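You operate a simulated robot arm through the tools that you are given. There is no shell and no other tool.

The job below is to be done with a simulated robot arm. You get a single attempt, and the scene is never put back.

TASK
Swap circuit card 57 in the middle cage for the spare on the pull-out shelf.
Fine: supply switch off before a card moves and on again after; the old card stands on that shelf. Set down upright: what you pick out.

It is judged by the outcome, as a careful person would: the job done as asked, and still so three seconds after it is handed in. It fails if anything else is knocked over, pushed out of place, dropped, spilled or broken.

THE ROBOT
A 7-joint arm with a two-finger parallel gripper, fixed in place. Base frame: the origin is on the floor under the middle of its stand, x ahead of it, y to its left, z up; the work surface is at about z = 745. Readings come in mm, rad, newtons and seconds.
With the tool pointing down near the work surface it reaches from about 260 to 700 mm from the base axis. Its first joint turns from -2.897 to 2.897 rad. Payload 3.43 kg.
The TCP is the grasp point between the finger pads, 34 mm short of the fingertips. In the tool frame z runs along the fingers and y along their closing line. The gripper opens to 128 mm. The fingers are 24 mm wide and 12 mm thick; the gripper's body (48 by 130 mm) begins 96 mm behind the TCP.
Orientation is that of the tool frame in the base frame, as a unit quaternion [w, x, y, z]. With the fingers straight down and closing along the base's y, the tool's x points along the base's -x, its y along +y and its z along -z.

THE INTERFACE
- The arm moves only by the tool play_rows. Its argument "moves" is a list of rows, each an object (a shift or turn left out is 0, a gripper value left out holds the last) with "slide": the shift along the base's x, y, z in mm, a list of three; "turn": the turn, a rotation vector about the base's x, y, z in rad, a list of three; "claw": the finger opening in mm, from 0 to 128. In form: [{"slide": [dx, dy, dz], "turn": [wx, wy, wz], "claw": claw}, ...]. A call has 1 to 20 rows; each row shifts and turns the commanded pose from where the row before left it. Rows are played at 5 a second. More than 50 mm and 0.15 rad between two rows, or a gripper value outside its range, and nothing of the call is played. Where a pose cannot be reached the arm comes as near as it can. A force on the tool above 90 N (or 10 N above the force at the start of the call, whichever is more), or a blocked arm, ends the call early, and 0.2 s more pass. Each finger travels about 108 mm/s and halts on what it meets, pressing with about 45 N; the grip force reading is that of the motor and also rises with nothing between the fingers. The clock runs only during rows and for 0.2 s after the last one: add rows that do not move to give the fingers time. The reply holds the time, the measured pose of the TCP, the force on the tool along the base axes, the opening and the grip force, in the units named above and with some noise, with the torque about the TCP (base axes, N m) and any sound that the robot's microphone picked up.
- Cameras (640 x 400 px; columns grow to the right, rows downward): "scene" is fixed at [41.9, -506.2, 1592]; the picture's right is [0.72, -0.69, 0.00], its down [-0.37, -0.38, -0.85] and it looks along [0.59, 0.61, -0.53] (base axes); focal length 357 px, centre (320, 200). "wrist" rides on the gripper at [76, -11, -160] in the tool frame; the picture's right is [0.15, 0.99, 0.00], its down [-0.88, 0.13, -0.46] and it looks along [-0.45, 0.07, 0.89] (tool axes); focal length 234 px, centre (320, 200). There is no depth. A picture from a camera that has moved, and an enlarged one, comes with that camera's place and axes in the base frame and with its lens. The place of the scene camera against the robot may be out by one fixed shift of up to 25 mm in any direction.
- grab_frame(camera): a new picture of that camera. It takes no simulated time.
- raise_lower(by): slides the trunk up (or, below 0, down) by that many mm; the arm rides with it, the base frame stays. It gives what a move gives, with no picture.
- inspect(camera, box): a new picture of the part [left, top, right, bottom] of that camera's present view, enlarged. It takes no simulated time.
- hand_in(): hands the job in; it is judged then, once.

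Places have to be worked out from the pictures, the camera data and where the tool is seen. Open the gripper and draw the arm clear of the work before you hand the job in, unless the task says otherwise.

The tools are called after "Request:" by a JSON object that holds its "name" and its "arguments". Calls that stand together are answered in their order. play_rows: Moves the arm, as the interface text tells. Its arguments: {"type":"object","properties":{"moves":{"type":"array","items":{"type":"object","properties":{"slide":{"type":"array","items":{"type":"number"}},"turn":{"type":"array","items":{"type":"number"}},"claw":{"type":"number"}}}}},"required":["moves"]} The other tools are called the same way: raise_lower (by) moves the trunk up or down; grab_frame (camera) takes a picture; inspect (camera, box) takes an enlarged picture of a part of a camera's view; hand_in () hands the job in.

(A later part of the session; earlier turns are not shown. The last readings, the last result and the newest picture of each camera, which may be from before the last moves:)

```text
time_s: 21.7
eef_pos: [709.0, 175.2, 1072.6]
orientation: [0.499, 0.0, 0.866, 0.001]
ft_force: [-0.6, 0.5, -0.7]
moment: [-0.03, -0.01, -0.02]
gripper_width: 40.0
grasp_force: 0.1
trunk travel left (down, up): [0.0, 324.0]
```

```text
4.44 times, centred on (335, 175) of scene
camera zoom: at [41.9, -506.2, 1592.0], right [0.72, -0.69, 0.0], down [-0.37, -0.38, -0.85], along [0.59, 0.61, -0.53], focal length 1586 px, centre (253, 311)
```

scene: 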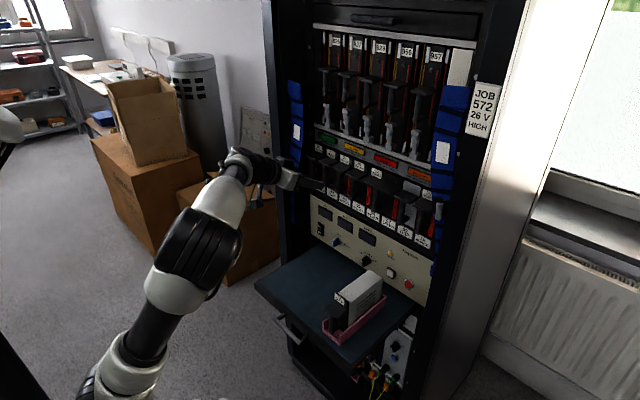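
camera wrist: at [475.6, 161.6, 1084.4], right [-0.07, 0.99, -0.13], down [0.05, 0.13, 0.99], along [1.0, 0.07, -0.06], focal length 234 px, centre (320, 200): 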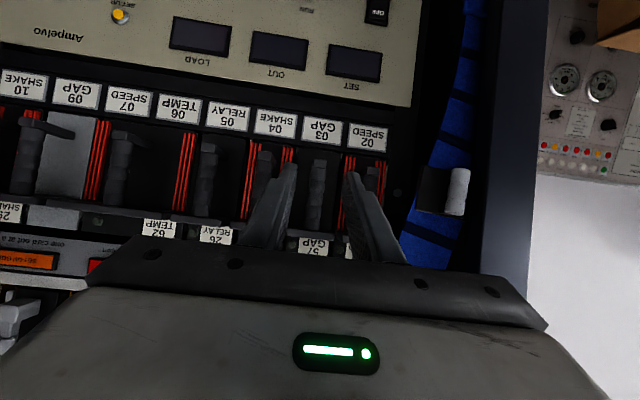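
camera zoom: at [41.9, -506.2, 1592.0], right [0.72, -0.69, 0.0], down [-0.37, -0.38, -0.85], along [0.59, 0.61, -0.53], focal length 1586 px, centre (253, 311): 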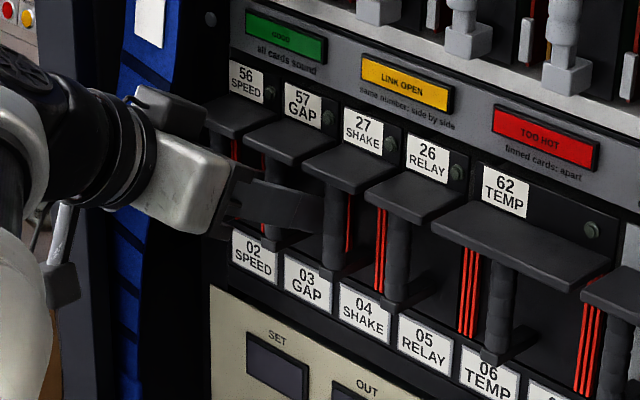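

The bar sits between the pads near the TCP. I close the gripper on it.

Request:
{"name": "play_rows", "arguments": {"moves": [{"claw": 0}, {"slide": [0, 0, 0]}, {"slide": [0, 0, 0]}]}}

Request:
{"name": "inspect", "arguments": {"camera": "wrist", "box": [240, 110, 400, 260]}}

```text
time_s: 22.5
eef_pos: [710.8, 174.7, 1072.6]
orientation: [0.5, 0.0, 0.866, 0.0]
ft_force: [0.5, 0.1, 0.2]
moment: [-0.12, -0.06, -0.08]
gripper_width: 16.5
grasp_force: 45.0
trunk travel left (down, up): [0.0, 324.0]
```

```text
2.67 times, centred on (320, 185) of wrist
camera zoom: at [533.5, 163.3, 1085.5], right [-0.07, 0.99, -0.13], down [0.05, 0.13, 0.99], along [1.0, 0.07, -0.06], focal length 624 px, centre (320, 240)
```

zoom: 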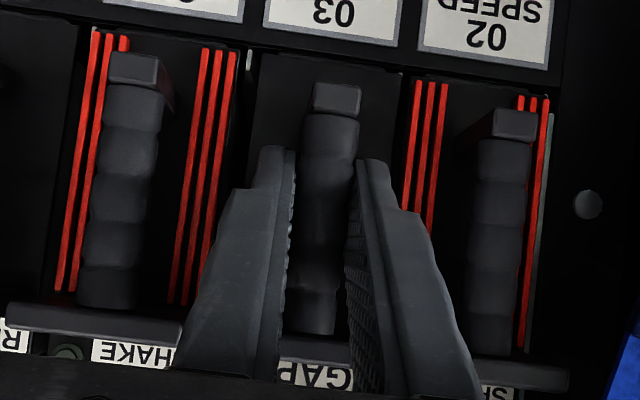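

The grip holds at 16.5 mm with 45 N; the bar came over ~2.5 mm in +y as the fingers centred. I shift that back and start pulling slowly along −x, watching the force.

Request:
{"name": "play_rows", "arguments": {"moves": [{"slide": [0, -2.5, 0]}, {"slide": [-3, 0, 0]}, {"slide": [-4, 0, 0]}, {"slide": [-5, 0, 0]}]}}

Request:
{"name": "inspect", "arguments": {"camera": "scene", "box": [270, 130, 400, 220]}}

Request:
{"name": "inspect", "arguments": {"camera": "wrist", "box": [240, 110, 400, 260]}}

```text
time_s: 23.5
eef_pos: [698.4, 172.8, 1072.8]
orientation: [0.499, 0.0, 0.867, 0.0]
ft_force: [0.3, -0.6, -0.4]
moment: [-0.07, -0.18, 0.05]
gripper_width: 16.5
grasp_force: 44.9
trunk travel left (down, up): [0.0, 324.0]
```

```text
4.44 times, centred on (335, 175) of scene
camera zoom: at [41.9, -506.2, 1592.0], right [0.72, -0.69, 0.0], down [-0.37, -0.38, -0.85], along [0.59, 0.61, -0.53], focal length 1586 px, centre (253, 311)
```

zoom: 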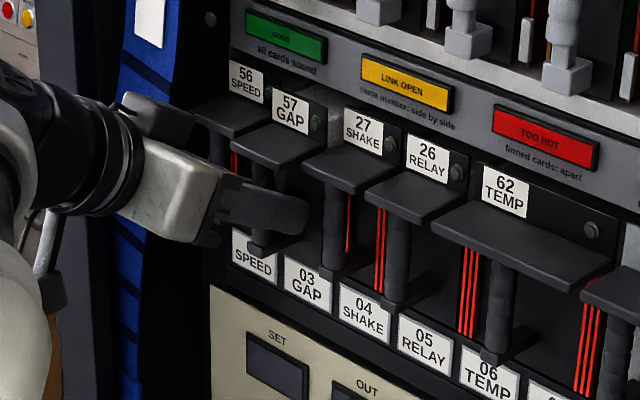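

```text
2.67 times, centred on (320, 185) of wrist
camera zoom: at [521.4, 161.1, 1085.5], right [-0.07, 0.99, -0.13], down [0.05, 0.13, 0.99], along [1.0, 0.07, -0.06], focal length 624 px, centre (320, 240)
```

zoom: 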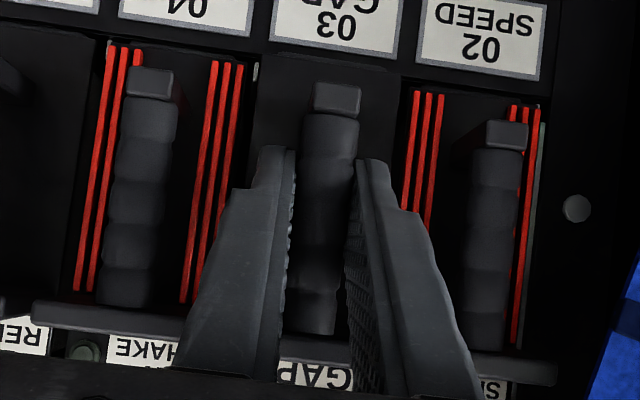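

Card 57 slides out easily (12 mm so far, no force). I keep pulling straight out.

Request:
{"name": "play_rows", "arguments": {"moves": [{"slide": [-10, 0, 0]}, {"slide": [-10, 0, 0]}, {"slide": [-10, 0, 0]}, {"slide": [-10, 0, 0]}, {"slide": [-10, 0, 0]}, {"slide": [-10, 0, 0]}, {"slide": [0, 0, 0]}]}}

Request:
{"name": "inspect", "arguments": {"camera": "scene", "box": [250, 120, 410, 230]}}

Request:
{"name": "grab_frame", "arguments": {"camera": "wrist"}}

```text
time_s: 25.1
eef_pos: [637.6, 172.8, 1072.9]
orientation: [0.499, -0.001, 0.867, 0.001]
ft_force: [-0.6, 1.2, 1.0]
moment: [-0.04, 0.27, 0.0]
gripper_width: 16.5
grasp_force: 45.2
trunk travel left (down, up): [0.0, 324.0]
```

```text
3.64 times, centred on (330, 175) of scene
camera zoom: at [41.9, -506.2, 1592.0], right [0.72, -0.69, 0.0], down [-0.37, -0.38, -0.85], along [0.59, 0.61, -0.53], focal length 1298 px, centre (284, 291)
```

zoom: 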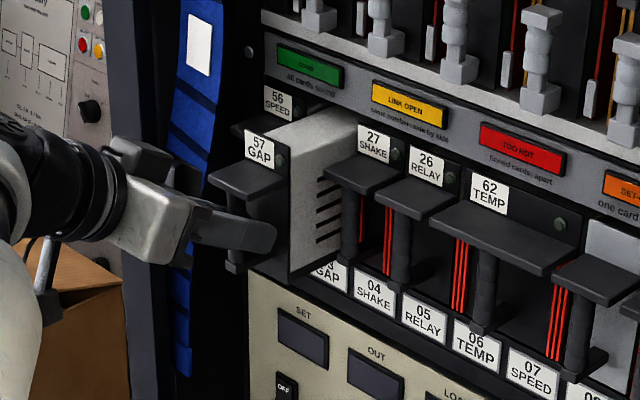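

```text
taken
camera wrist: at [461.2, 161.1, 1085.7], right [-0.07, 0.99, -0.13], down [0.05, 0.13, 0.99], along [1.0, 0.07, -0.06], focal length 234 px, centre (320, 200)
```

wrist: 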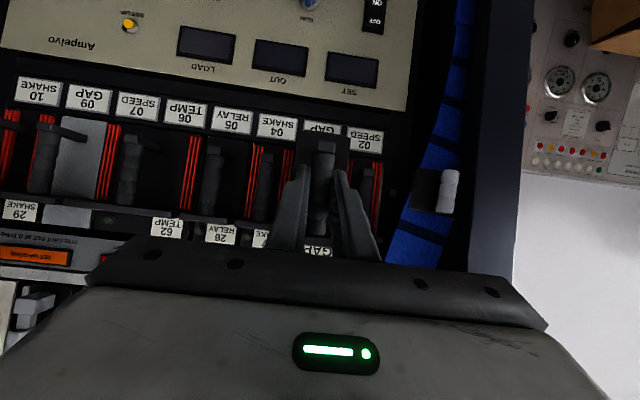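

Card 57 is the same boxed type, coming out level. I continue another 50 mm.

Request:
{"name": "play_rows", "arguments": {"moves": [{"slide": [-10, 0, 0]}, {"slide": [-10, 0, 0]}, {"slide": [-10, 0, 0]}, {"slide": [-10, 0, 0]}, {"slide": [-10, 0, 0]}, {"slide": [0, 0, 0]}]}}

Request:
{"name": "inspect", "arguments": {"camera": "scene", "box": [250, 120, 410, 230]}}

```text
time_s: 26.5
eef_pos: [588.1, 172.0, 1071.7]
orientation: [0.499, 0.0, 0.866, 0.0]
ft_force: [0.8, -0.5, -0.2]
moment: [0.03, 0.21, -0.02]
gripper_width: 16.9
grasp_force: 44.6
trunk travel left (down, up): [0.0, 324.0]
```

```text
3.64 times, centred on (330, 175) of scene
camera zoom: at [41.9, -506.2, 1592.0], right [0.72, -0.69, 0.0], down [-0.37, -0.38, -0.85], along [0.59, 0.61, -0.53], focal length 1298 px, centre (284, 291)
```

zoom: 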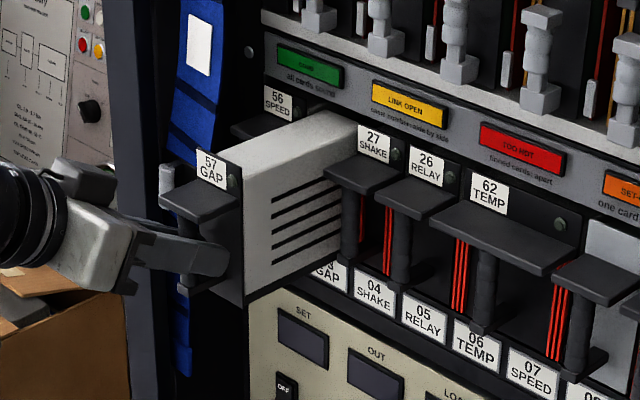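

Still level and light. Out by ~123 mm; I continue in smaller pieces since the card end is near.

Request:
{"name": "play_rows", "arguments": {"moves": [{"slide": [-8, 0, 0]}, {"slide": [-8, 0, 0]}, {"slide": [-8, 0, 0]}, {"slide": [0, 0, 0]}]}}

Request:
{"name": "inspect", "arguments": {"camera": "scene", "box": [250, 120, 410, 230]}}

```text
time_s: 27.5
eef_pos: [565.3, 172.0, 1072.8]
orientation: [0.499, 0.0, 0.867, 0.0]
ft_force: [0.4, -0.1, 0.8]
moment: [-0.03, -0.02, -0.07]
gripper_width: 16.6
grasp_force: 45.0
trunk travel left (down, up): [0.0, 324.0]
```

```text
3.64 times, centred on (330, 175) of scene
camera zoom: at [41.9, -506.2, 1592.0], right [0.72, -0.69, 0.0], down [-0.37, -0.38, -0.85], along [0.59, 0.61, -0.53], focal length 1298 px, centre (284, 291)
```

zoom: 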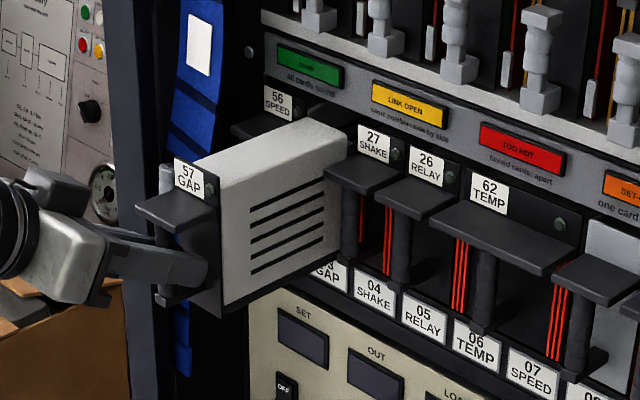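

Still supported by the guides. I continue in 8 mm steps.

Request:
{"name": "play_rows", "arguments": {"moves": [{"slide": [-6, 0, 0]}, {"slide": [-6, 0, 0]}, {"slide": [-6, 0, 0]}, {"slide": [0, 0, 0]}]}}

Request:
{"name": "inspect", "arguments": {"camera": "scene", "box": [250, 120, 410, 230]}}

Request:
{"name": "grab_frame", "arguments": {"camera": "scene"}}

```text
time_s: 28.5
eef_pos: [547.0, 172.9, 1073.2]
orientation: [0.499, 0.0, 0.867, 0.0]
ft_force: [-0.1, 1.2, 0.7]
moment: [0.01, 0.25, 0.0]
gripper_width: 16.6
grasp_force: 44.6
trunk travel left (down, up): [0.0, 324.0]
```

```text
3.64 times, centred on (330, 175) of scene
camera zoom: at [41.9, -506.2, 1592.0], right [0.72, -0.69, 0.0], down [-0.37, -0.38, -0.85], along [0.59, 0.61, -0.53], focal length 1298 px, centre (284, 291)
```

zoom: 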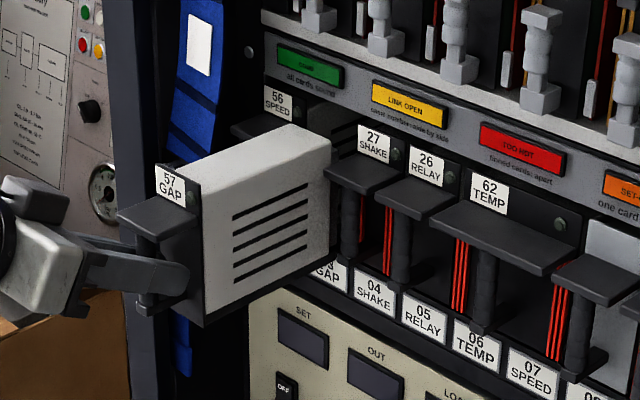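

```text
taken
```

scene: 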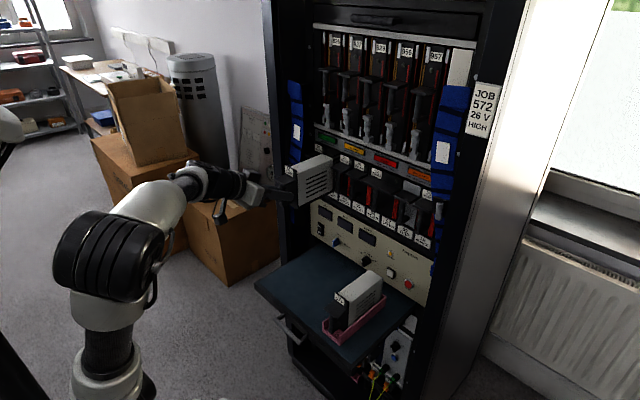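

The card's rear edge has come free; a few more cm to clear the cage.

Request:
{"name": "play_rows", "arguments": {"moves": [{"slide": [-6, 0, 0]}, {"slide": [-6, 0, 0]}, {"slide": [-8, 0, 0]}, {"slide": [-8, 0, 0]}, {"slide": [0, 0, 0]}]}}

Request:
{"name": "inspect", "arguments": {"camera": "scene", "box": [240, 120, 400, 230]}}

Request:
{"name": "grab_frame", "arguments": {"camera": "wrist"}}

```text
time_s: 29.7
eef_pos: [519.3, 173.2, 1072.5]
orientation: [0.5, 0.001, 0.866, 0.0]
ft_force: [0.6, 0.3, -0.4]
moment: [0.01, 0.21, 0.01]
gripper_width: 16.6
grasp_force: 44.6
trunk travel left (down, up): [0.0, 324.0]
```

```text
3.64 times, centred on (320, 175) of scene
camera zoom: at [41.9, -506.2, 1592.0], right [0.72, -0.69, 0.0], down [-0.37, -0.38, -0.85], along [0.59, 0.61, -0.53], focal length 1298 px, centre (320, 291)
```

zoom: 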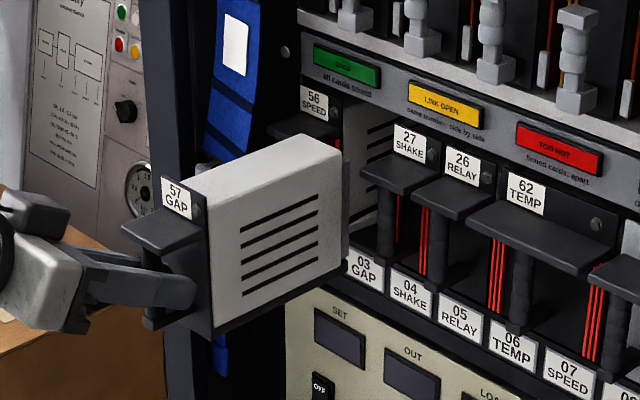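

```text
taken
camera wrist: at [342.1, 161.3, 1085.9], right [-0.07, 0.99, -0.13], down [0.05, 0.13, 0.99], along [1.0, 0.07, -0.06], focal length 234 px, centre (320, 200)
```

wrist: 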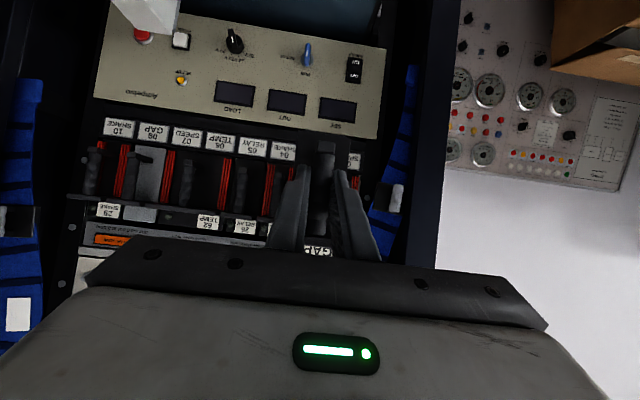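

Card 57 is completely out (its rear connector at x≈709). I back off a bit more so it clears the neighbours' handles, then check whether it hangs level.

Request:
{"name": "play_rows", "arguments": {"moves": [{"slide": [-10, 0, 0]}, {"slide": [-10, 0, 0]}, {"slide": [-10, 0, 0]}, {"slide": [0, 0, 0]}]}}

Request:
{"name": "inspect", "arguments": {"camera": "scene", "box": [260, 145, 350, 215]}}

Request:
{"name": "grab_frame", "arguments": {"camera": "scene"}}

```text
time_s: 30.7
eef_pos: [489.2, 172.8, 1073.0]
orientation: [0.5, 0.0, 0.866, 0.001]
ft_force: [0.0, -0.5, 0.9]
moment: [0.0, 0.22, 0.01]
gripper_width: 16.5
grasp_force: 44.8
trunk travel left (down, up): [0.0, 324.0]
```

```text
5.71 times, centred on (305, 180) of scene
camera zoom: at [41.9, -506.2, 1592.0], right [0.72, -0.69, 0.0], down [-0.37, -0.38, -0.85], along [0.59, 0.61, -0.53], focal length 2039 px, centre (406, 314)
```

zoom: 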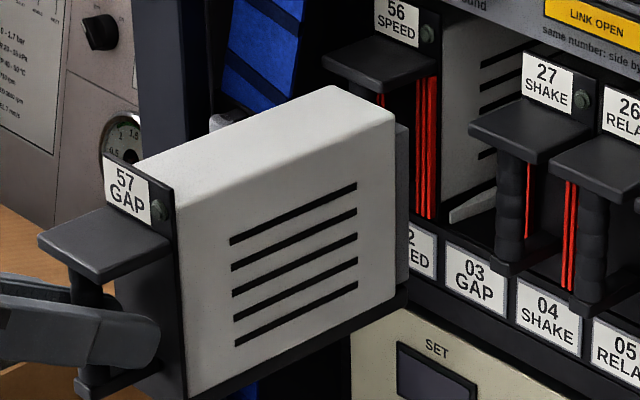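

```text
taken
```

scene: 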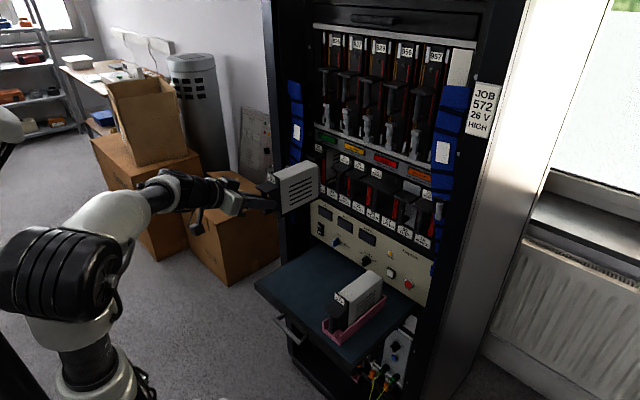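

The vent lines project level to within half a millimetre, so the card hangs true. I look at its underside to find the bottom edge.

Request:
{"name": "inspect", "arguments": {"camera": "scene", "box": [250, 170, 340, 240]}}

Request:
{"name": "inspect", "arguments": {"camera": "scene", "box": [310, 275, 400, 350]}}

```text
5.71 times, centred on (295, 205) of scene
camera zoom: at [41.9, -506.2, 1592.0], right [0.72, -0.69, 0.0], down [-0.37, -0.38, -0.85], along [0.59, 0.61, -0.53], focal length 2039 px, centre (463, 171)
```

zoom: 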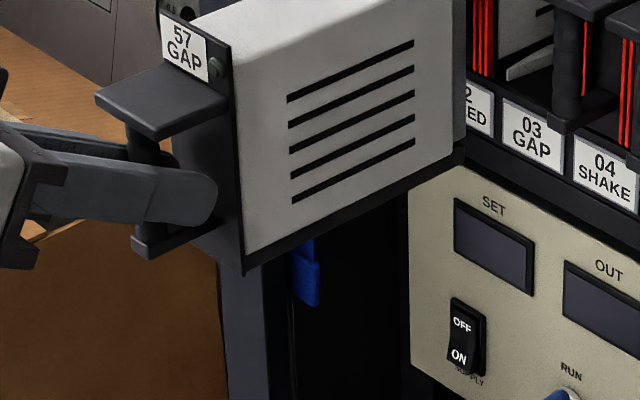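

```text
5.33 times, centred on (355, 312) of scene
camera zoom: at [41.9, -506.2, 1592.0], right [0.72, -0.69, 0.0], down [-0.37, -0.38, -0.85], along [0.59, 0.61, -0.53], focal length 1903 px, centre (133, -400)
```

zoom: 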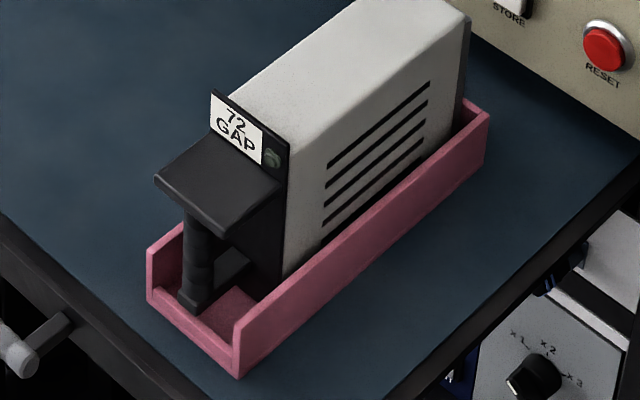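

Card bottom is ~59 mm below the TCP, so set-down should occur near TCP z≈804. I carry it in free space in front of the cage toward y≈65 and down to z≈940.

Request:
{"name": "play_rows", "arguments": {"moves": [{"slide": [0, -18, -22]}, {"slide": [0, -18, -22]}, {"slide": [0, -18, -22]}, {"slide": [0, -18, -22]}, {"slide": [0, -18, -22]}, {"slide": [0, -18, -22]}, {"slide": [0, 0, 0]}]}}

Request:
{"name": "grab_frame", "arguments": {"camera": "scene"}}

Request:
{"name": "grab_frame", "arguments": {"camera": "wrist"}}

```text
time_s: 32.3
eef_pos: [487.3, 63.2, 940.3]
orientation: [0.499, 0.0, 0.866, 0.0]
ft_force: [0.8, -0.1, -0.9]
moment: [0.02, 0.22, 0.02]
gripper_width: 16.6
grasp_force: 45.0
trunk travel left (down, up): [0.0, 324.0]
```

```text
taken
```

scene: 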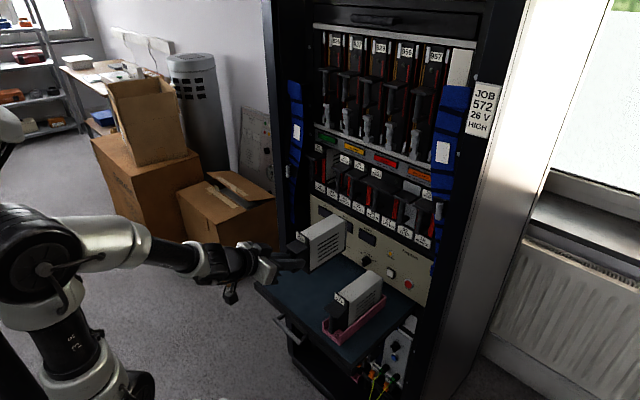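

```text
taken
camera wrist: at [310.6, 51.1, 953.0], right [-0.07, 0.99, -0.13], down [0.05, 0.13, 0.99], along [1.0, 0.07, -0.06], focal length 234 px, centre (320, 200)
```

wrist: 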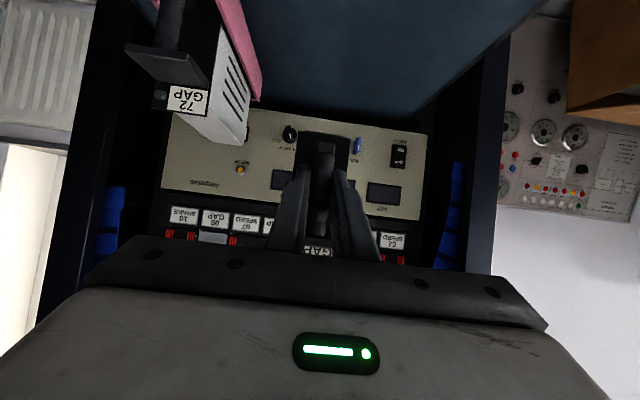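

The card travels level with nothing near it. I move it forward to x≈515 and lower toward the shelf, checking reach on the way.

Request:
{"name": "play_rows", "arguments": {"moves": [{"slide": [14, 0, -15]}, {"slide": [13, 1, -25]}, {"slide": [0, 1, -25]}, {"slide": [0, 0, -25]}, {"slide": [0, 0, -20]}, {"slide": [0, 0, 0]}]}}

Request:
{"name": "inspect", "arguments": {"camera": "scene", "box": [240, 200, 420, 340]}}

Request:
{"name": "grab_frame", "arguments": {"camera": "wrist"}}

```text
time_s: 33.7
eef_pos: [515.9, 66.0, 831.7]
orientation: [0.5, 0.001, 0.866, -0.001]
ft_force: [-0.2, -0.2, 0.7]
moment: [-0.01, 0.21, -0.02]
gripper_width: 16.6
grasp_force: 45.3
trunk travel left (down, up): [0.0, 324.0]
```

```text
2.86 times, centred on (330, 270) of scene
camera zoom: at [41.9, -506.2, 1592.0], right [0.72, -0.69, 0.0], down [-0.37, -0.38, -0.85], along [0.59, 0.61, -0.53], focal length 1020 px, centre (291, 0)
```

zoom: 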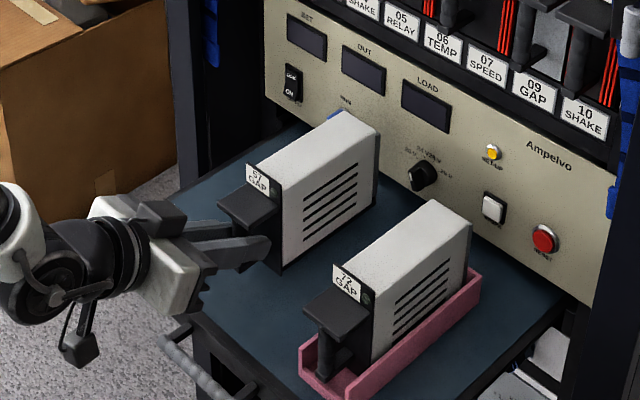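

```text
taken
camera wrist: at [338.7, 54.7, 844.2], right [-0.07, 0.99, -0.13], down [0.05, 0.13, 0.99], along [1.0, 0.07, -0.06], focal length 234 px, centre (320, 200)
```

wrist: 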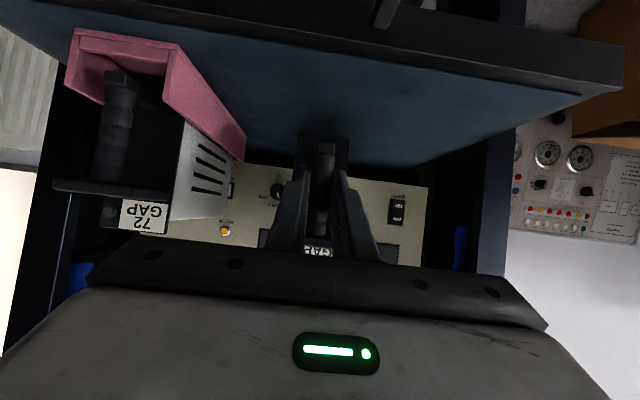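

Card 57 is about 28 mm above the shelf by my estimate, clear of everything around. I lower gently and watch the vertical force.

Request:
{"name": "play_rows", "arguments": {"moves": [{"slide": [0, 0, -6]}, {"slide": [0, 0, -6]}, {"slide": [0, 0, -5]}, {"slide": [0, 0, -3]}, {"slide": [0, 0, 0]}]}}

Request:
{"name": "inspect", "arguments": {"camera": "scene", "box": [290, 225, 380, 295]}}

```text
time_s: 34.9
eef_pos: [516.2, 66.5, 810.4]
orientation: [0.499, 0.0, 0.866, 0.001]
ft_force: [0.7, 0.3, 1.0]
moment: [0.01, 0.19, 0.02]
gripper_width: 16.6
grasp_force: 44.4
trunk travel left (down, up): [0.0, 324.0]
```

```text
5.71 times, centred on (335, 260) of scene
camera zoom: at [41.9, -506.2, 1592.0], right [0.72, -0.69, 0.0], down [-0.37, -0.38, -0.85], along [0.59, 0.61, -0.53], focal length 2039 px, centre (234, -143)
```

zoom: 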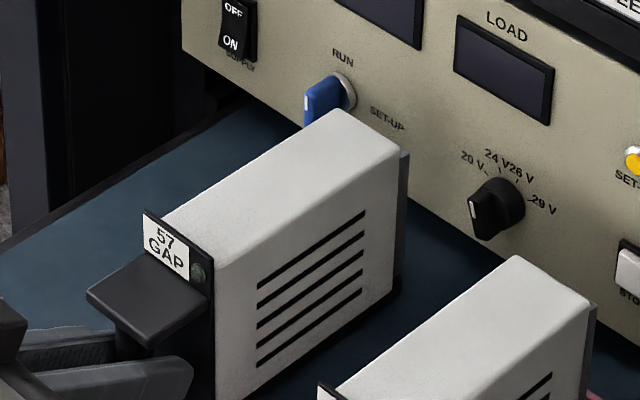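

Not touching yet (TCP z≈810, no force). I continue down in 1.5 mm steps.

Request:
{"name": "play_rows", "arguments": {"moves": [{"slide": [0, 0, -1.5]}, {"slide": [0, 0, -1.5]}, {"slide": [0, 0, -1.5]}, {"slide": [0, 0, 0]}]}}

Request:
{"name": "inspect", "arguments": {"camera": "scene", "box": [275, 240, 365, 310]}}

```text
time_s: 35.9
eef_pos: [515.2, 67.6, 807.3]
orientation: [0.5, 0.0, 0.866, 0.0]
ft_force: [-2.0, 1.4, 2.3]
moment: [0.03, 0.06, 0.02]
gripper_width: 16.4
grasp_force: 45.2
trunk travel left (down, up): [0.0, 324.0]
```

```text
5.71 times, centred on (320, 275) of scene
camera zoom: at [41.9, -506.2, 1592.0], right [0.72, -0.69, 0.0], down [-0.37, -0.38, -0.85], along [0.59, 0.61, -0.53], focal length 2039 px, centre (320, -229)
```

zoom: 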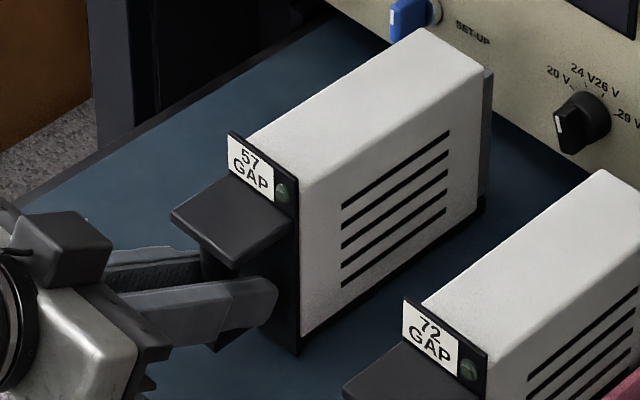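

The moment dropped and the vertical force rose slightly: contact is starting at TCP z≈807. Two more 1 mm steps to seat it.

Request:
{"name": "play_rows", "arguments": {"moves": [{"slide": [0, 0, -1]}, {"slide": [0, 0, -1]}, {"slide": [0, 0, 0]}]}}

Request:
{"name": "inspect", "arguments": {"camera": "scene", "box": [275, 240, 365, 310]}}

```text
time_s: 36.7
eef_pos: [515.2, 67.0, 807.4]
orientation: [0.502, 0.0, 0.865, 0.001]
ft_force: [0.7, 4.7, 12.6]
moment: [0.07, -0.47, 0.16]
gripper_width: 16.7
grasp_force: 45.0
trunk travel left (down, up): [0.0, 324.0]
```

```text
5.71 times, centred on (320, 275) of scene
camera zoom: at [41.9, -506.2, 1592.0], right [0.72, -0.69, 0.0], down [-0.37, -0.38, -0.85], along [0.59, 0.61, -0.53], focal length 2039 px, centre (320, -229)
```

zoom: 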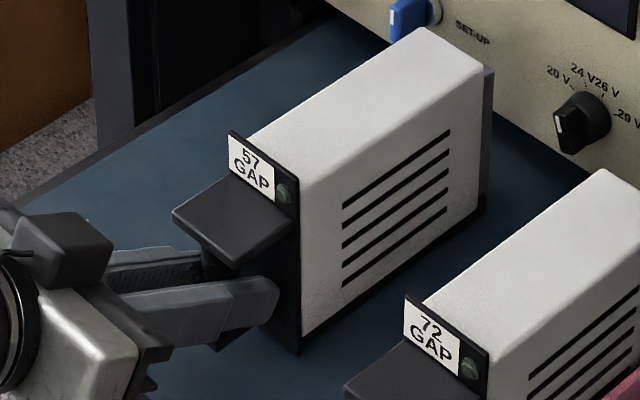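

Seated with ~12 N. I ease the press by 1 mm, then open the fingers.

Request:
{"name": "play_rows", "arguments": {"moves": [{"slide": [0, 0, 1]}, {"slide": [0, 0, 0]}, {"claw": 20}, {"claw": 28}, {"claw": 40}, {"slide": [0, 0, 0]}]}}

Request:
{"name": "inspect", "arguments": {"camera": "scene", "box": [275, 240, 365, 310]}}

Request:
{"name": "inspect", "arguments": {"camera": "wrist", "box": [240, 110, 400, 260]}}

```text
time_s: 38.1
eef_pos: [515.3, 66.8, 805.3]
orientation: [0.499, 0.001, 0.867, 0.0]
ft_force: [0.0, 0.8, 0.9]
moment: [-0.01, -0.01, 0.0]
gripper_width: 39.9
grasp_force: 0.0
trunk travel left (down, up): [0.0, 324.0]
```

```text
5.71 times, centred on (320, 275) of scene
camera zoom: at [41.9, -506.2, 1592.0], right [0.72, -0.69, 0.0], down [-0.37, -0.38, -0.85], along [0.59, 0.61, -0.53], focal length 2039 px, centre (320, -229)
```

zoom: 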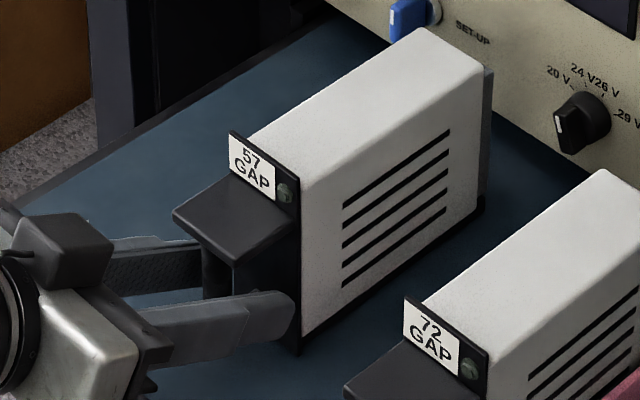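

```text
2.67 times, centred on (320, 185) of wrist
camera zoom: at [338.3, 55.2, 818.5], right [-0.07, 0.99, -0.13], down [0.05, 0.13, 0.99], along [1.0, 0.07, -0.06], focal length 624 px, centre (320, 240)
```

zoom: 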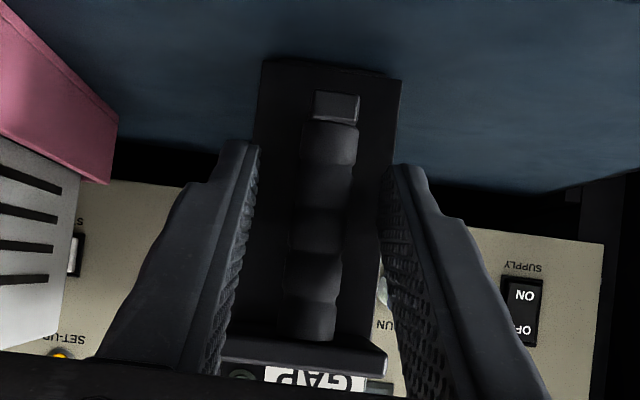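

Card 57 stands upright on the shelf, fingers open around its bar without touching. I retreat straight back, tilting slightly more as I go so the arm doesn't fold to its limit.

Request:
{"name": "play_rows", "arguments": {"moves": [{"slide": [-8, 0, 0], "turn": [0, 0.02, 0]}, {"slide": [-8, 0, 0], "turn": [0, 0.03, 0]}, {"slide": [-8, 0, 0], "turn": [0, 0.04, 0]}, {"slide": [-8, 0, 0], "turn": [0, 0.04, 0]}, {"slide": [-8, 0, 0], "turn": [0, 0.045, 0]}, {"slide": [0, 0, 0]}]}}

Request:
{"name": "inspect", "arguments": {"camera": "scene", "box": [240, 210, 420, 350]}}

Request:
{"name": "grab_frame", "arguments": {"camera": "wrist"}}

```text
time_s: 39.5
eef_pos: [475.1, 66.3, 804.2]
orientation: [0.423, 0.0, 0.906, 0.001]
ft_force: [-1.2, -0.7, -0.3]
moment: [-0.01, 0.02, 0.02]
gripper_width: 40.0
grasp_force: 0.1
trunk travel left (down, up): [0.0, 324.0]
```

```text
2.86 times, centred on (330, 280) of scene
camera zoom: at [41.9, -506.2, 1592.0], right [0.72, -0.69, 0.0], down [-0.37, -0.38, -0.85], along [0.59, 0.61, -0.53], focal length 1020 px, centre (291, -29)
```

zoom: 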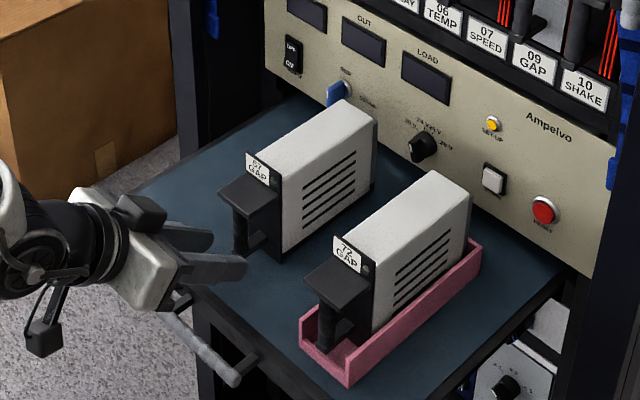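

```text
taken
camera wrist: at [303.5, 54.7, 848.6], right [-0.09, 0.99, -0.11], down [0.22, 0.13, 0.97], along [0.97, 0.07, -0.23], focal length 234 px, centre (320, 200)
```

wrist: 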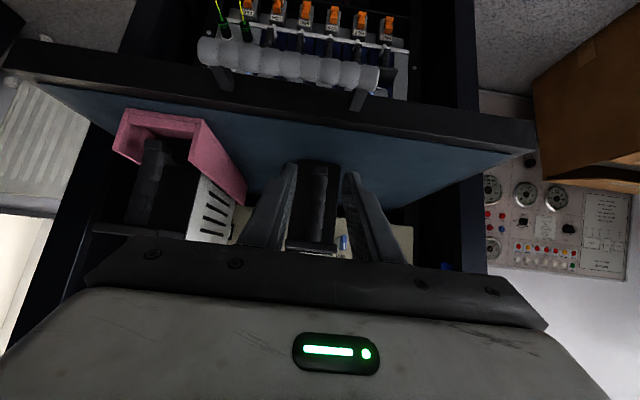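

Released cleanly; card 57 stands alone. I back off a little more, rise, and move across in front of the spare at y≈−72.

Request:
{"name": "play_rows", "arguments": {"moves": [{"slide": [-6, 0, 2]}, {"slide": [-6, 0, 10]}, {"slide": [0, 0, 40]}, {"slide": [0, -20, 40]}, {"slide": [0, -40, 10]}, {"slide": [0, -40, 0]}, {"slide": [0, -38, 0]}, {"slide": [0, 0, 0]}]}}

Request:
{"name": "grab_frame", "arguments": {"camera": "wrist"}}

Request:
{"name": "grab_frame", "arguments": {"camera": "scene"}}

```text
time_s: 41.3
eef_pos: [472.5, -67.5, 906.6]
orientation: [0.421, 0.001, 0.907, 0.0]
ft_force: [-0.2, 0.1, -0.1]
moment: [0.02, -0.03, -0.01]
gripper_width: 39.8
grasp_force: 0.0
out of reach, approached as far as the arm can: row 1, 2
trunk travel left (down, up): [0.0, 324.0]
```

```text
taken
camera wrist: at [299.8, -79.8, 951.5], right [-0.09, 0.99, -0.11], down [0.22, 0.13, 0.97], along [0.97, 0.07, -0.23], focal length 234 px, centre (320, 200)
```

wrist: 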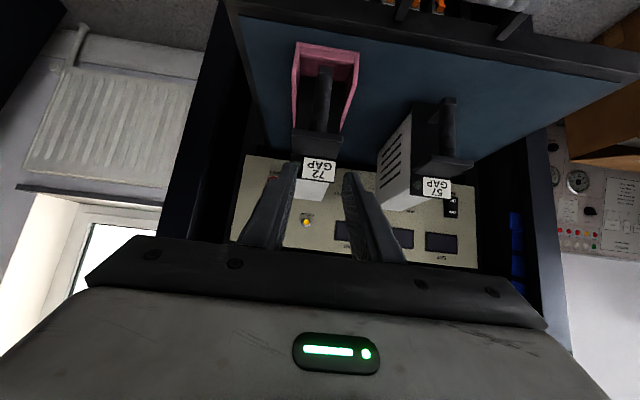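

```text
taken
```

scene: 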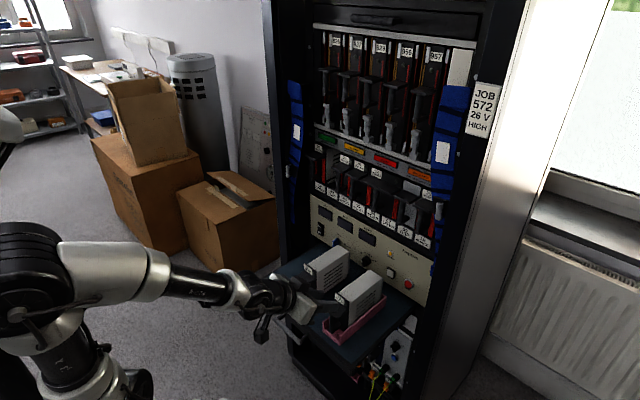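

The near limit of reach is about x≈472 here. I enlarge the view to locate the spare's handle precisely.

Request:
{"name": "inspect", "arguments": {"camera": "wrist", "box": [260, 20, 480, 210]}}

Request:
{"name": "inspect", "arguments": {"camera": "scene", "box": [270, 230, 400, 350]}}

```text
2.11 times, centred on (370, 115) of wrist
camera zoom: at [299.8, -79.8, 951.5], right [-0.09, 0.99, -0.11], down [0.22, 0.13, 0.97], along [0.97, 0.07, -0.23], focal length 493 px, centre (215, 379)
```

zoom: 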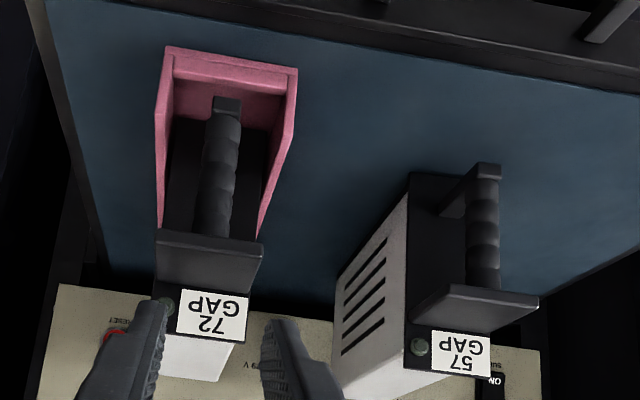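

```text
3.33 times, centred on (335, 290) of scene
camera zoom: at [41.9, -506.2, 1592.0], right [0.72, -0.69, 0.0], down [-0.37, -0.38, -0.85], along [0.59, 0.61, -0.53], focal length 1189 px, centre (270, -100)
```

zoom: 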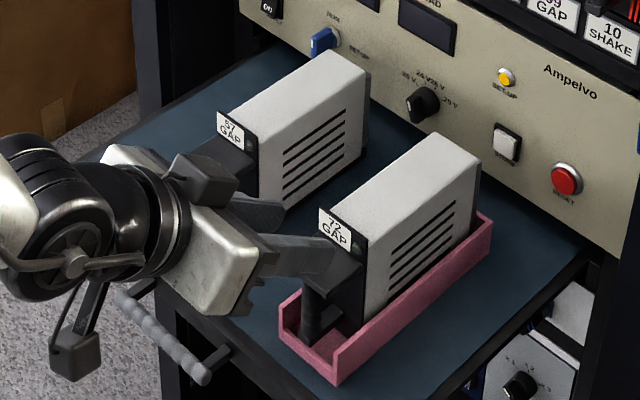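

Spare's handle foot is at about (500, −74, 769) and it isn't noticeably yawed. Since backing off in x is limited, I'll open to 74 mm, straddle the plate from above with the 40° tilt and come down beside the bar.

Request:
{"name": "play_rows", "arguments": {"moves": [{"slide": [14, -3, 0], "claw": 76}, {"slide": [13, -2.5, 0]}, {"slide": [0, 0, -15]}, {"slide": [0, 0, -15]}, {"slide": [0, 0, 0]}]}}

Request:
{"name": "inspect", "arguments": {"camera": "wrist", "box": [220, 40, 420, 240]}}

Request:
{"name": "inspect", "arguments": {"camera": "scene", "box": [270, 230, 400, 350]}}

```text
time_s: 42.5
eef_pos: [499.1, -75.3, 879.4]
orientation: [0.422, 0.0, 0.907, 0.001]
ft_force: [-0.3, 0.4, -0.1]
moment: [-0.01, 0.0, 0.0]
gripper_width: 76.0
grasp_force: 0.1
trunk travel left (down, up): [0.0, 324.0]
```

```text
2.00 times, centred on (320, 140) of wrist
camera zoom: at [327.4, -86.7, 921.8], right [-0.09, 0.99, -0.11], down [0.22, 0.13, 0.97], along [0.97, 0.07, -0.23], focal length 468 px, centre (320, 320)
```

zoom: 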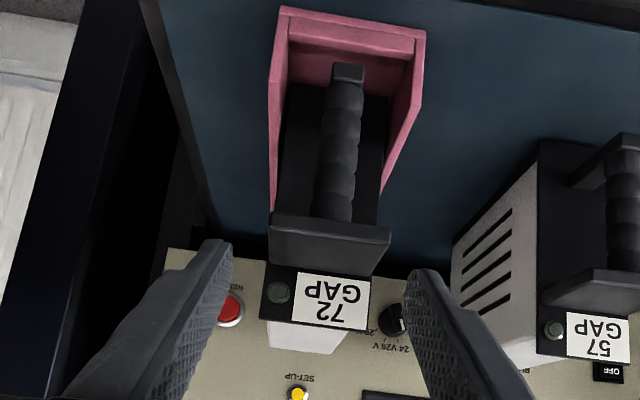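

```text
3.33 times, centred on (335, 290) of scene
camera zoom: at [41.9, -506.2, 1592.0], right [0.72, -0.69, 0.0], down [-0.37, -0.38, -0.85], along [0.59, 0.61, -0.53], focal length 1189 px, centre (270, -100)
```

zoom: 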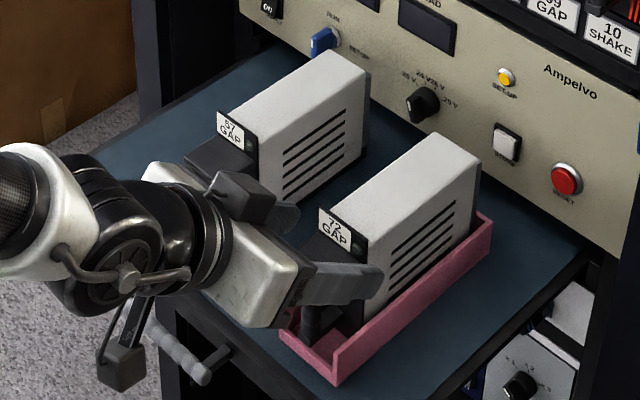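

Bar centre y≈−75 matches the TCP. I zoom in on the tray walls to judge their height against the fingers before coming down.

Request:
{"name": "inspect", "arguments": {"camera": "wrist", "box": [280, 40, 380, 150]}}

Request:
{"name": "inspect", "arguments": {"camera": "scene", "box": [335, 285, 405, 345]}}

```text
3.64 times, centred on (330, 95) of wrist
camera zoom: at [327.4, -86.7, 921.8], right [-0.09, 0.99, -0.11], down [0.22, 0.13, 0.97], along [0.97, 0.07, -0.23], focal length 852 px, centre (284, 582)
```

zoom: 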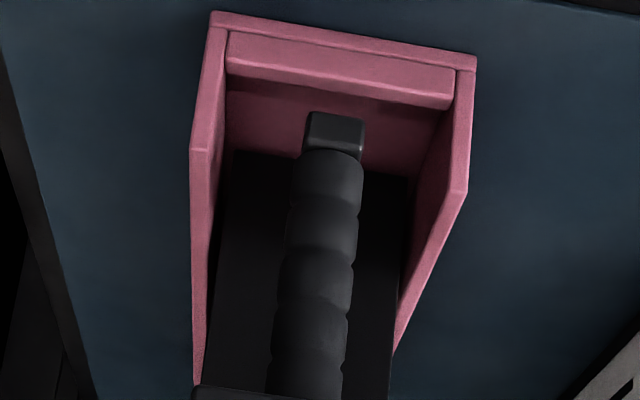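

```text
6.67 times, centred on (370, 315) of scene
camera zoom: at [41.9, -506.2, 1592.0], right [0.72, -0.69, 0.0], down [-0.37, -0.38, -0.85], along [0.59, 0.61, -0.53], focal length 2379 px, centre (-13, -567)
```

zoom: 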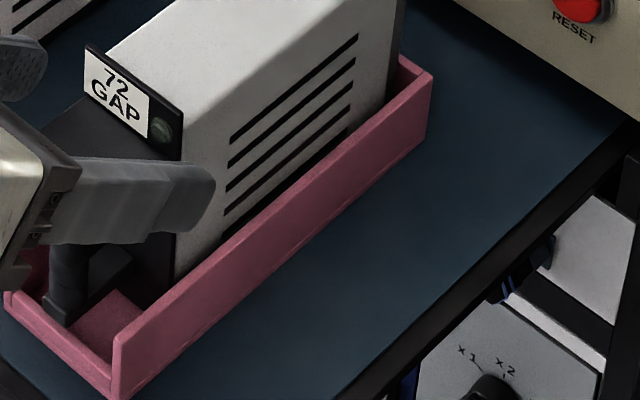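

The tray's side walls reach z≈783, too high for the straddling fingers at this tilt under the plate. Safer plan: lift the spare by its box from straight above (fingers over the walls), stand it on free shelf at y≈180, then regrasp its handle exactly like card 57. I rise and turn the hand straight down over the box.

Request:
{"name": "play_rows", "arguments": {"moves": [{"slide": [0, 0, 40]}, {"slide": [0, 0, 40]}, {"slide": [0, 0, 30]}, {"slide": [17.5, 0, 0], "turn": [0, 0.145, 0]}, {"slide": [17.5, 0, 0], "turn": [0, 0.145, 0]}, {"slide": [17.5, 0, 0], "turn": [0, 0.145, 0]}, {"slide": [17.5, 0, 0], "turn": [0, 0.145, 0]}, {"slide": [17.5, 0, 0], "turn": [0, 0.145, 0]}, {"slide": [17.5, 0, 0], "turn": [0, 0.143, 0]}, {"slide": [0, 0, 0]}]}}

Request:
{"name": "grab_frame", "arguments": {"camera": "wrist"}}

Request:
{"name": "grab_frame", "arguments": {"camera": "scene"}}

```text
time_s: 44.7
eef_pos: [603.2, -73.1, 986.3]
orientation: [-0.001, 0.0, 1.0, 0.001]
ft_force: [0.8, 0.8, -0.1]
moment: [0.04, -0.01, 0.01]
gripper_width: 76.0
grasp_force: 0.1
trunk travel left (down, up): [0.0, 324.0]
```

```text
taken
camera wrist: at [527.3, -85.3, 1145.5], right [-0.15, 0.99, 0.0], down [0.88, 0.13, 0.46], along [0.45, 0.07, -0.89], focal length 234 px, centre (320, 200)
```

wrist: 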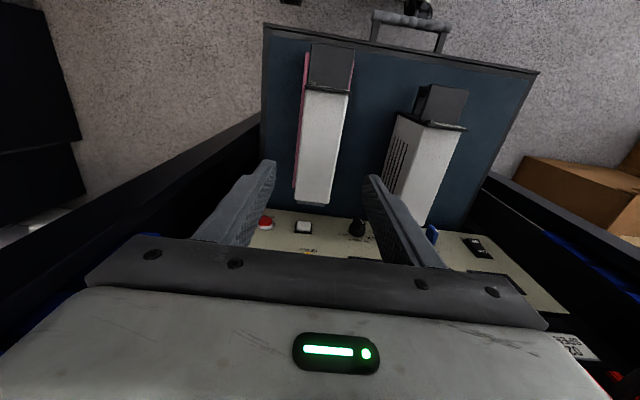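

```text
taken
```

scene: 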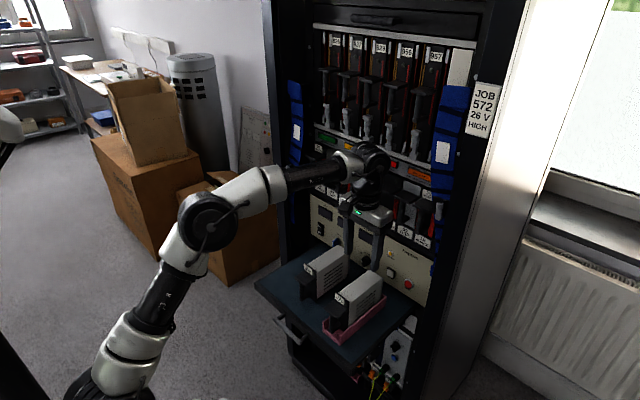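

The hand is straight above the box; its centre line is y≈−73 at x≈605, matching the TCP. I lower with fingers at 76 mm to just above the tray walls, in stages.

Request:
{"name": "play_rows", "arguments": {"moves": [{"slide": [2, 0.5, -40]}, {"slide": [0, 0, -35]}, {"slide": [0, 0, -25]}, {"slide": [0, 0, 0]}]}}

Request:
{"name": "inspect", "arguments": {"camera": "wrist", "box": [200, 60, 440, 240]}}

Request:
{"name": "inspect", "arguments": {"camera": "scene", "box": [300, 200, 430, 340]}}

```text
time_s: 45.7
eef_pos: [606.9, -73.1, 889.2]
orientation: [0.001, 0.0, 1.0, 0.0]
ft_force: [0.4, 0.7, 0.0]
moment: [-0.01, 0.02, -0.03]
gripper_width: 75.9
grasp_force: 0.1
trunk travel left (down, up): [0.0, 324.0]
```

```text
2.22 times, centred on (320, 150) of wrist
camera zoom: at [530.2, -84.5, 1047.2], right [-0.15, 0.99, 0.0], down [0.88, 0.13, 0.46], along [0.45, 0.07, -0.89], focal length 520 px, centre (320, 311)
```

zoom: 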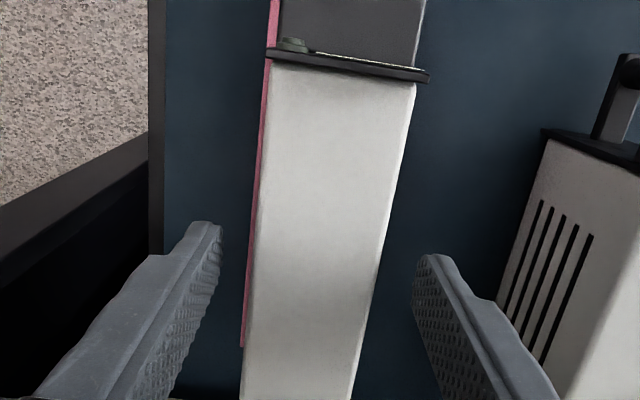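

```text
2.86 times, centred on (365, 270) of scene
camera zoom: at [41.9, -506.2, 1592.0], right [0.72, -0.69, 0.0], down [-0.37, -0.38, -0.85], along [0.59, 0.61, -0.53], focal length 1020 px, centre (191, 0)
```

zoom: 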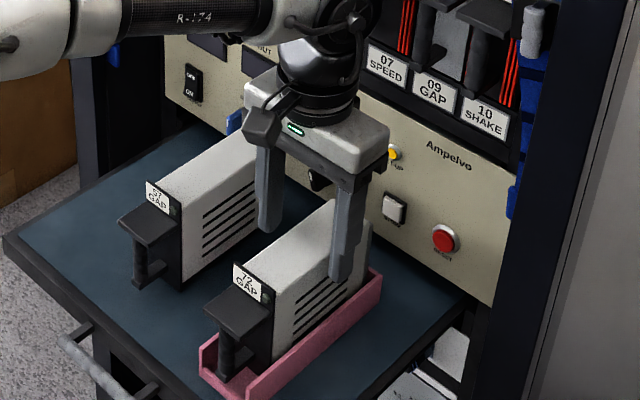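

Fingers straddle the box symmetrically. I lower to TCP z≈828 (tips ≈794, above the tray walls) and close on the box.

Request:
{"name": "play_rows", "arguments": {"moves": [{"slide": [0, 0, -25]}, {"slide": [0, 0, -20]}, {"slide": [0, 0, -15]}, {"slide": [0, 0, 0]}]}}

Request:
{"name": "inspect", "arguments": {"camera": "scene", "box": [320, 240, 410, 340]}}

Request:
{"name": "inspect", "arguments": {"camera": "wrist", "box": [200, 60, 440, 240]}}

```text
time_s: 46.7
eef_pos: [607.4, -74.9, 826.9]
orientation: [0.001, 0.0, 1.0, -0.001]
ft_force: [-0.5, -0.7, -0.7]
moment: [-0.01, 0.0, 0.0]
gripper_width: 75.9
grasp_force: 0.1
trunk travel left (down, up): [0.0, 324.0]
```

```text
4.00 times, centred on (365, 290) of scene
camera zoom: at [41.9, -506.2, 1592.0], right [0.72, -0.69, 0.0], down [-0.37, -0.38, -0.85], along [0.59, 0.61, -0.53], focal length 1427 px, centre (140, -160)
```

zoom: 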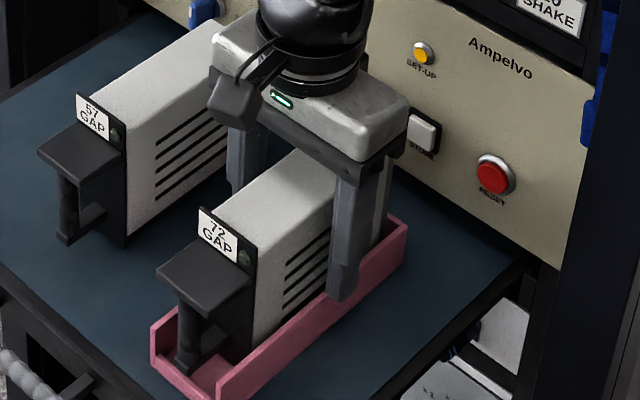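

```text
2.22 times, centred on (320, 150) of wrist
camera zoom: at [529.7, -85.6, 985.2], right [-0.15, 0.99, 0.0], down [0.88, 0.13, 0.46], along [0.45, 0.07, -0.89], focal length 520 px, centre (320, 311)
```

zoom: 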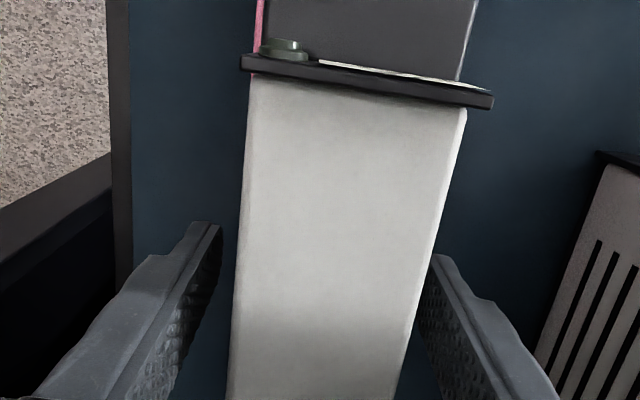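

Tips at z≈793 clear the walls, and the box centre (y≈−75) matches the TCP. I close on the box.

Request:
{"name": "play_rows", "arguments": {"moves": [{"claw": 60}, {"claw": 52}, {"claw": 40}, {"claw": 30}, {"slide": [0, 0, 0]}, {"slide": [0, 0, 0]}]}}

Request:
{"name": "inspect", "arguments": {"camera": "scene", "box": [320, 240, 410, 340]}}

Request:
{"name": "inspect", "arguments": {"camera": "wrist", "box": [200, 60, 440, 240]}}

```text
time_s: 48.1
eef_pos: [606.1, -74.2, 827.4]
orientation: [0.001, 0.0, 1.0, 0.0]
ft_force: [0.1, -1.1, 0.4]
moment: [-0.06, 0.0, 0.02]
gripper_width: 47.7
grasp_force: 44.7
trunk travel left (down, up): [0.0, 324.0]
```

```text
4.00 times, centred on (365, 290) of scene
camera zoom: at [41.9, -506.2, 1592.0], right [0.72, -0.69, 0.0], down [-0.37, -0.38, -0.85], along [0.59, 0.61, -0.53], focal length 1427 px, centre (140, -160)
```

zoom: 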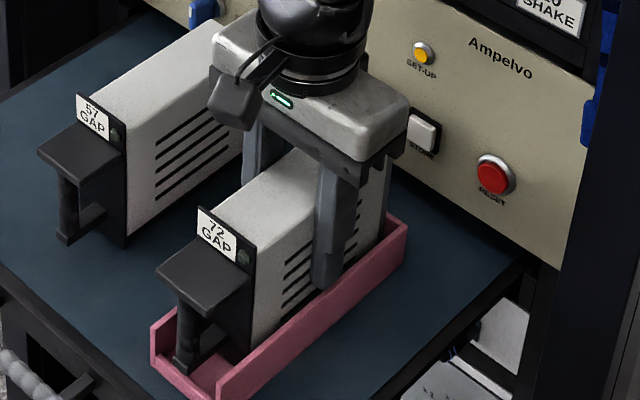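

```text
2.22 times, centred on (320, 150) of wrist
camera zoom: at [529.7, -85.6, 985.4], right [-0.15, 0.99, 0.0], down [0.88, 0.13, 0.46], along [0.45, 0.07, -0.89], focal length 520 px, centre (320, 311)
```

zoom: 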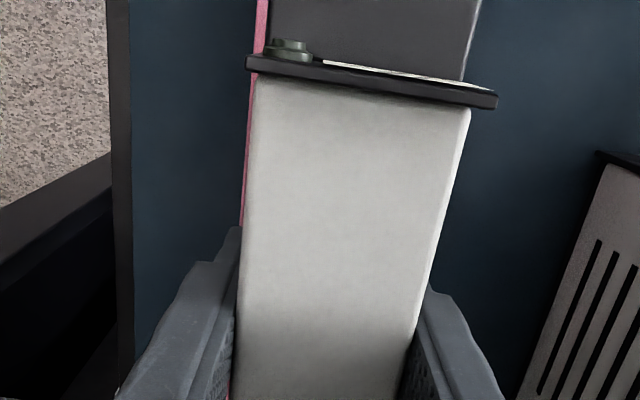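

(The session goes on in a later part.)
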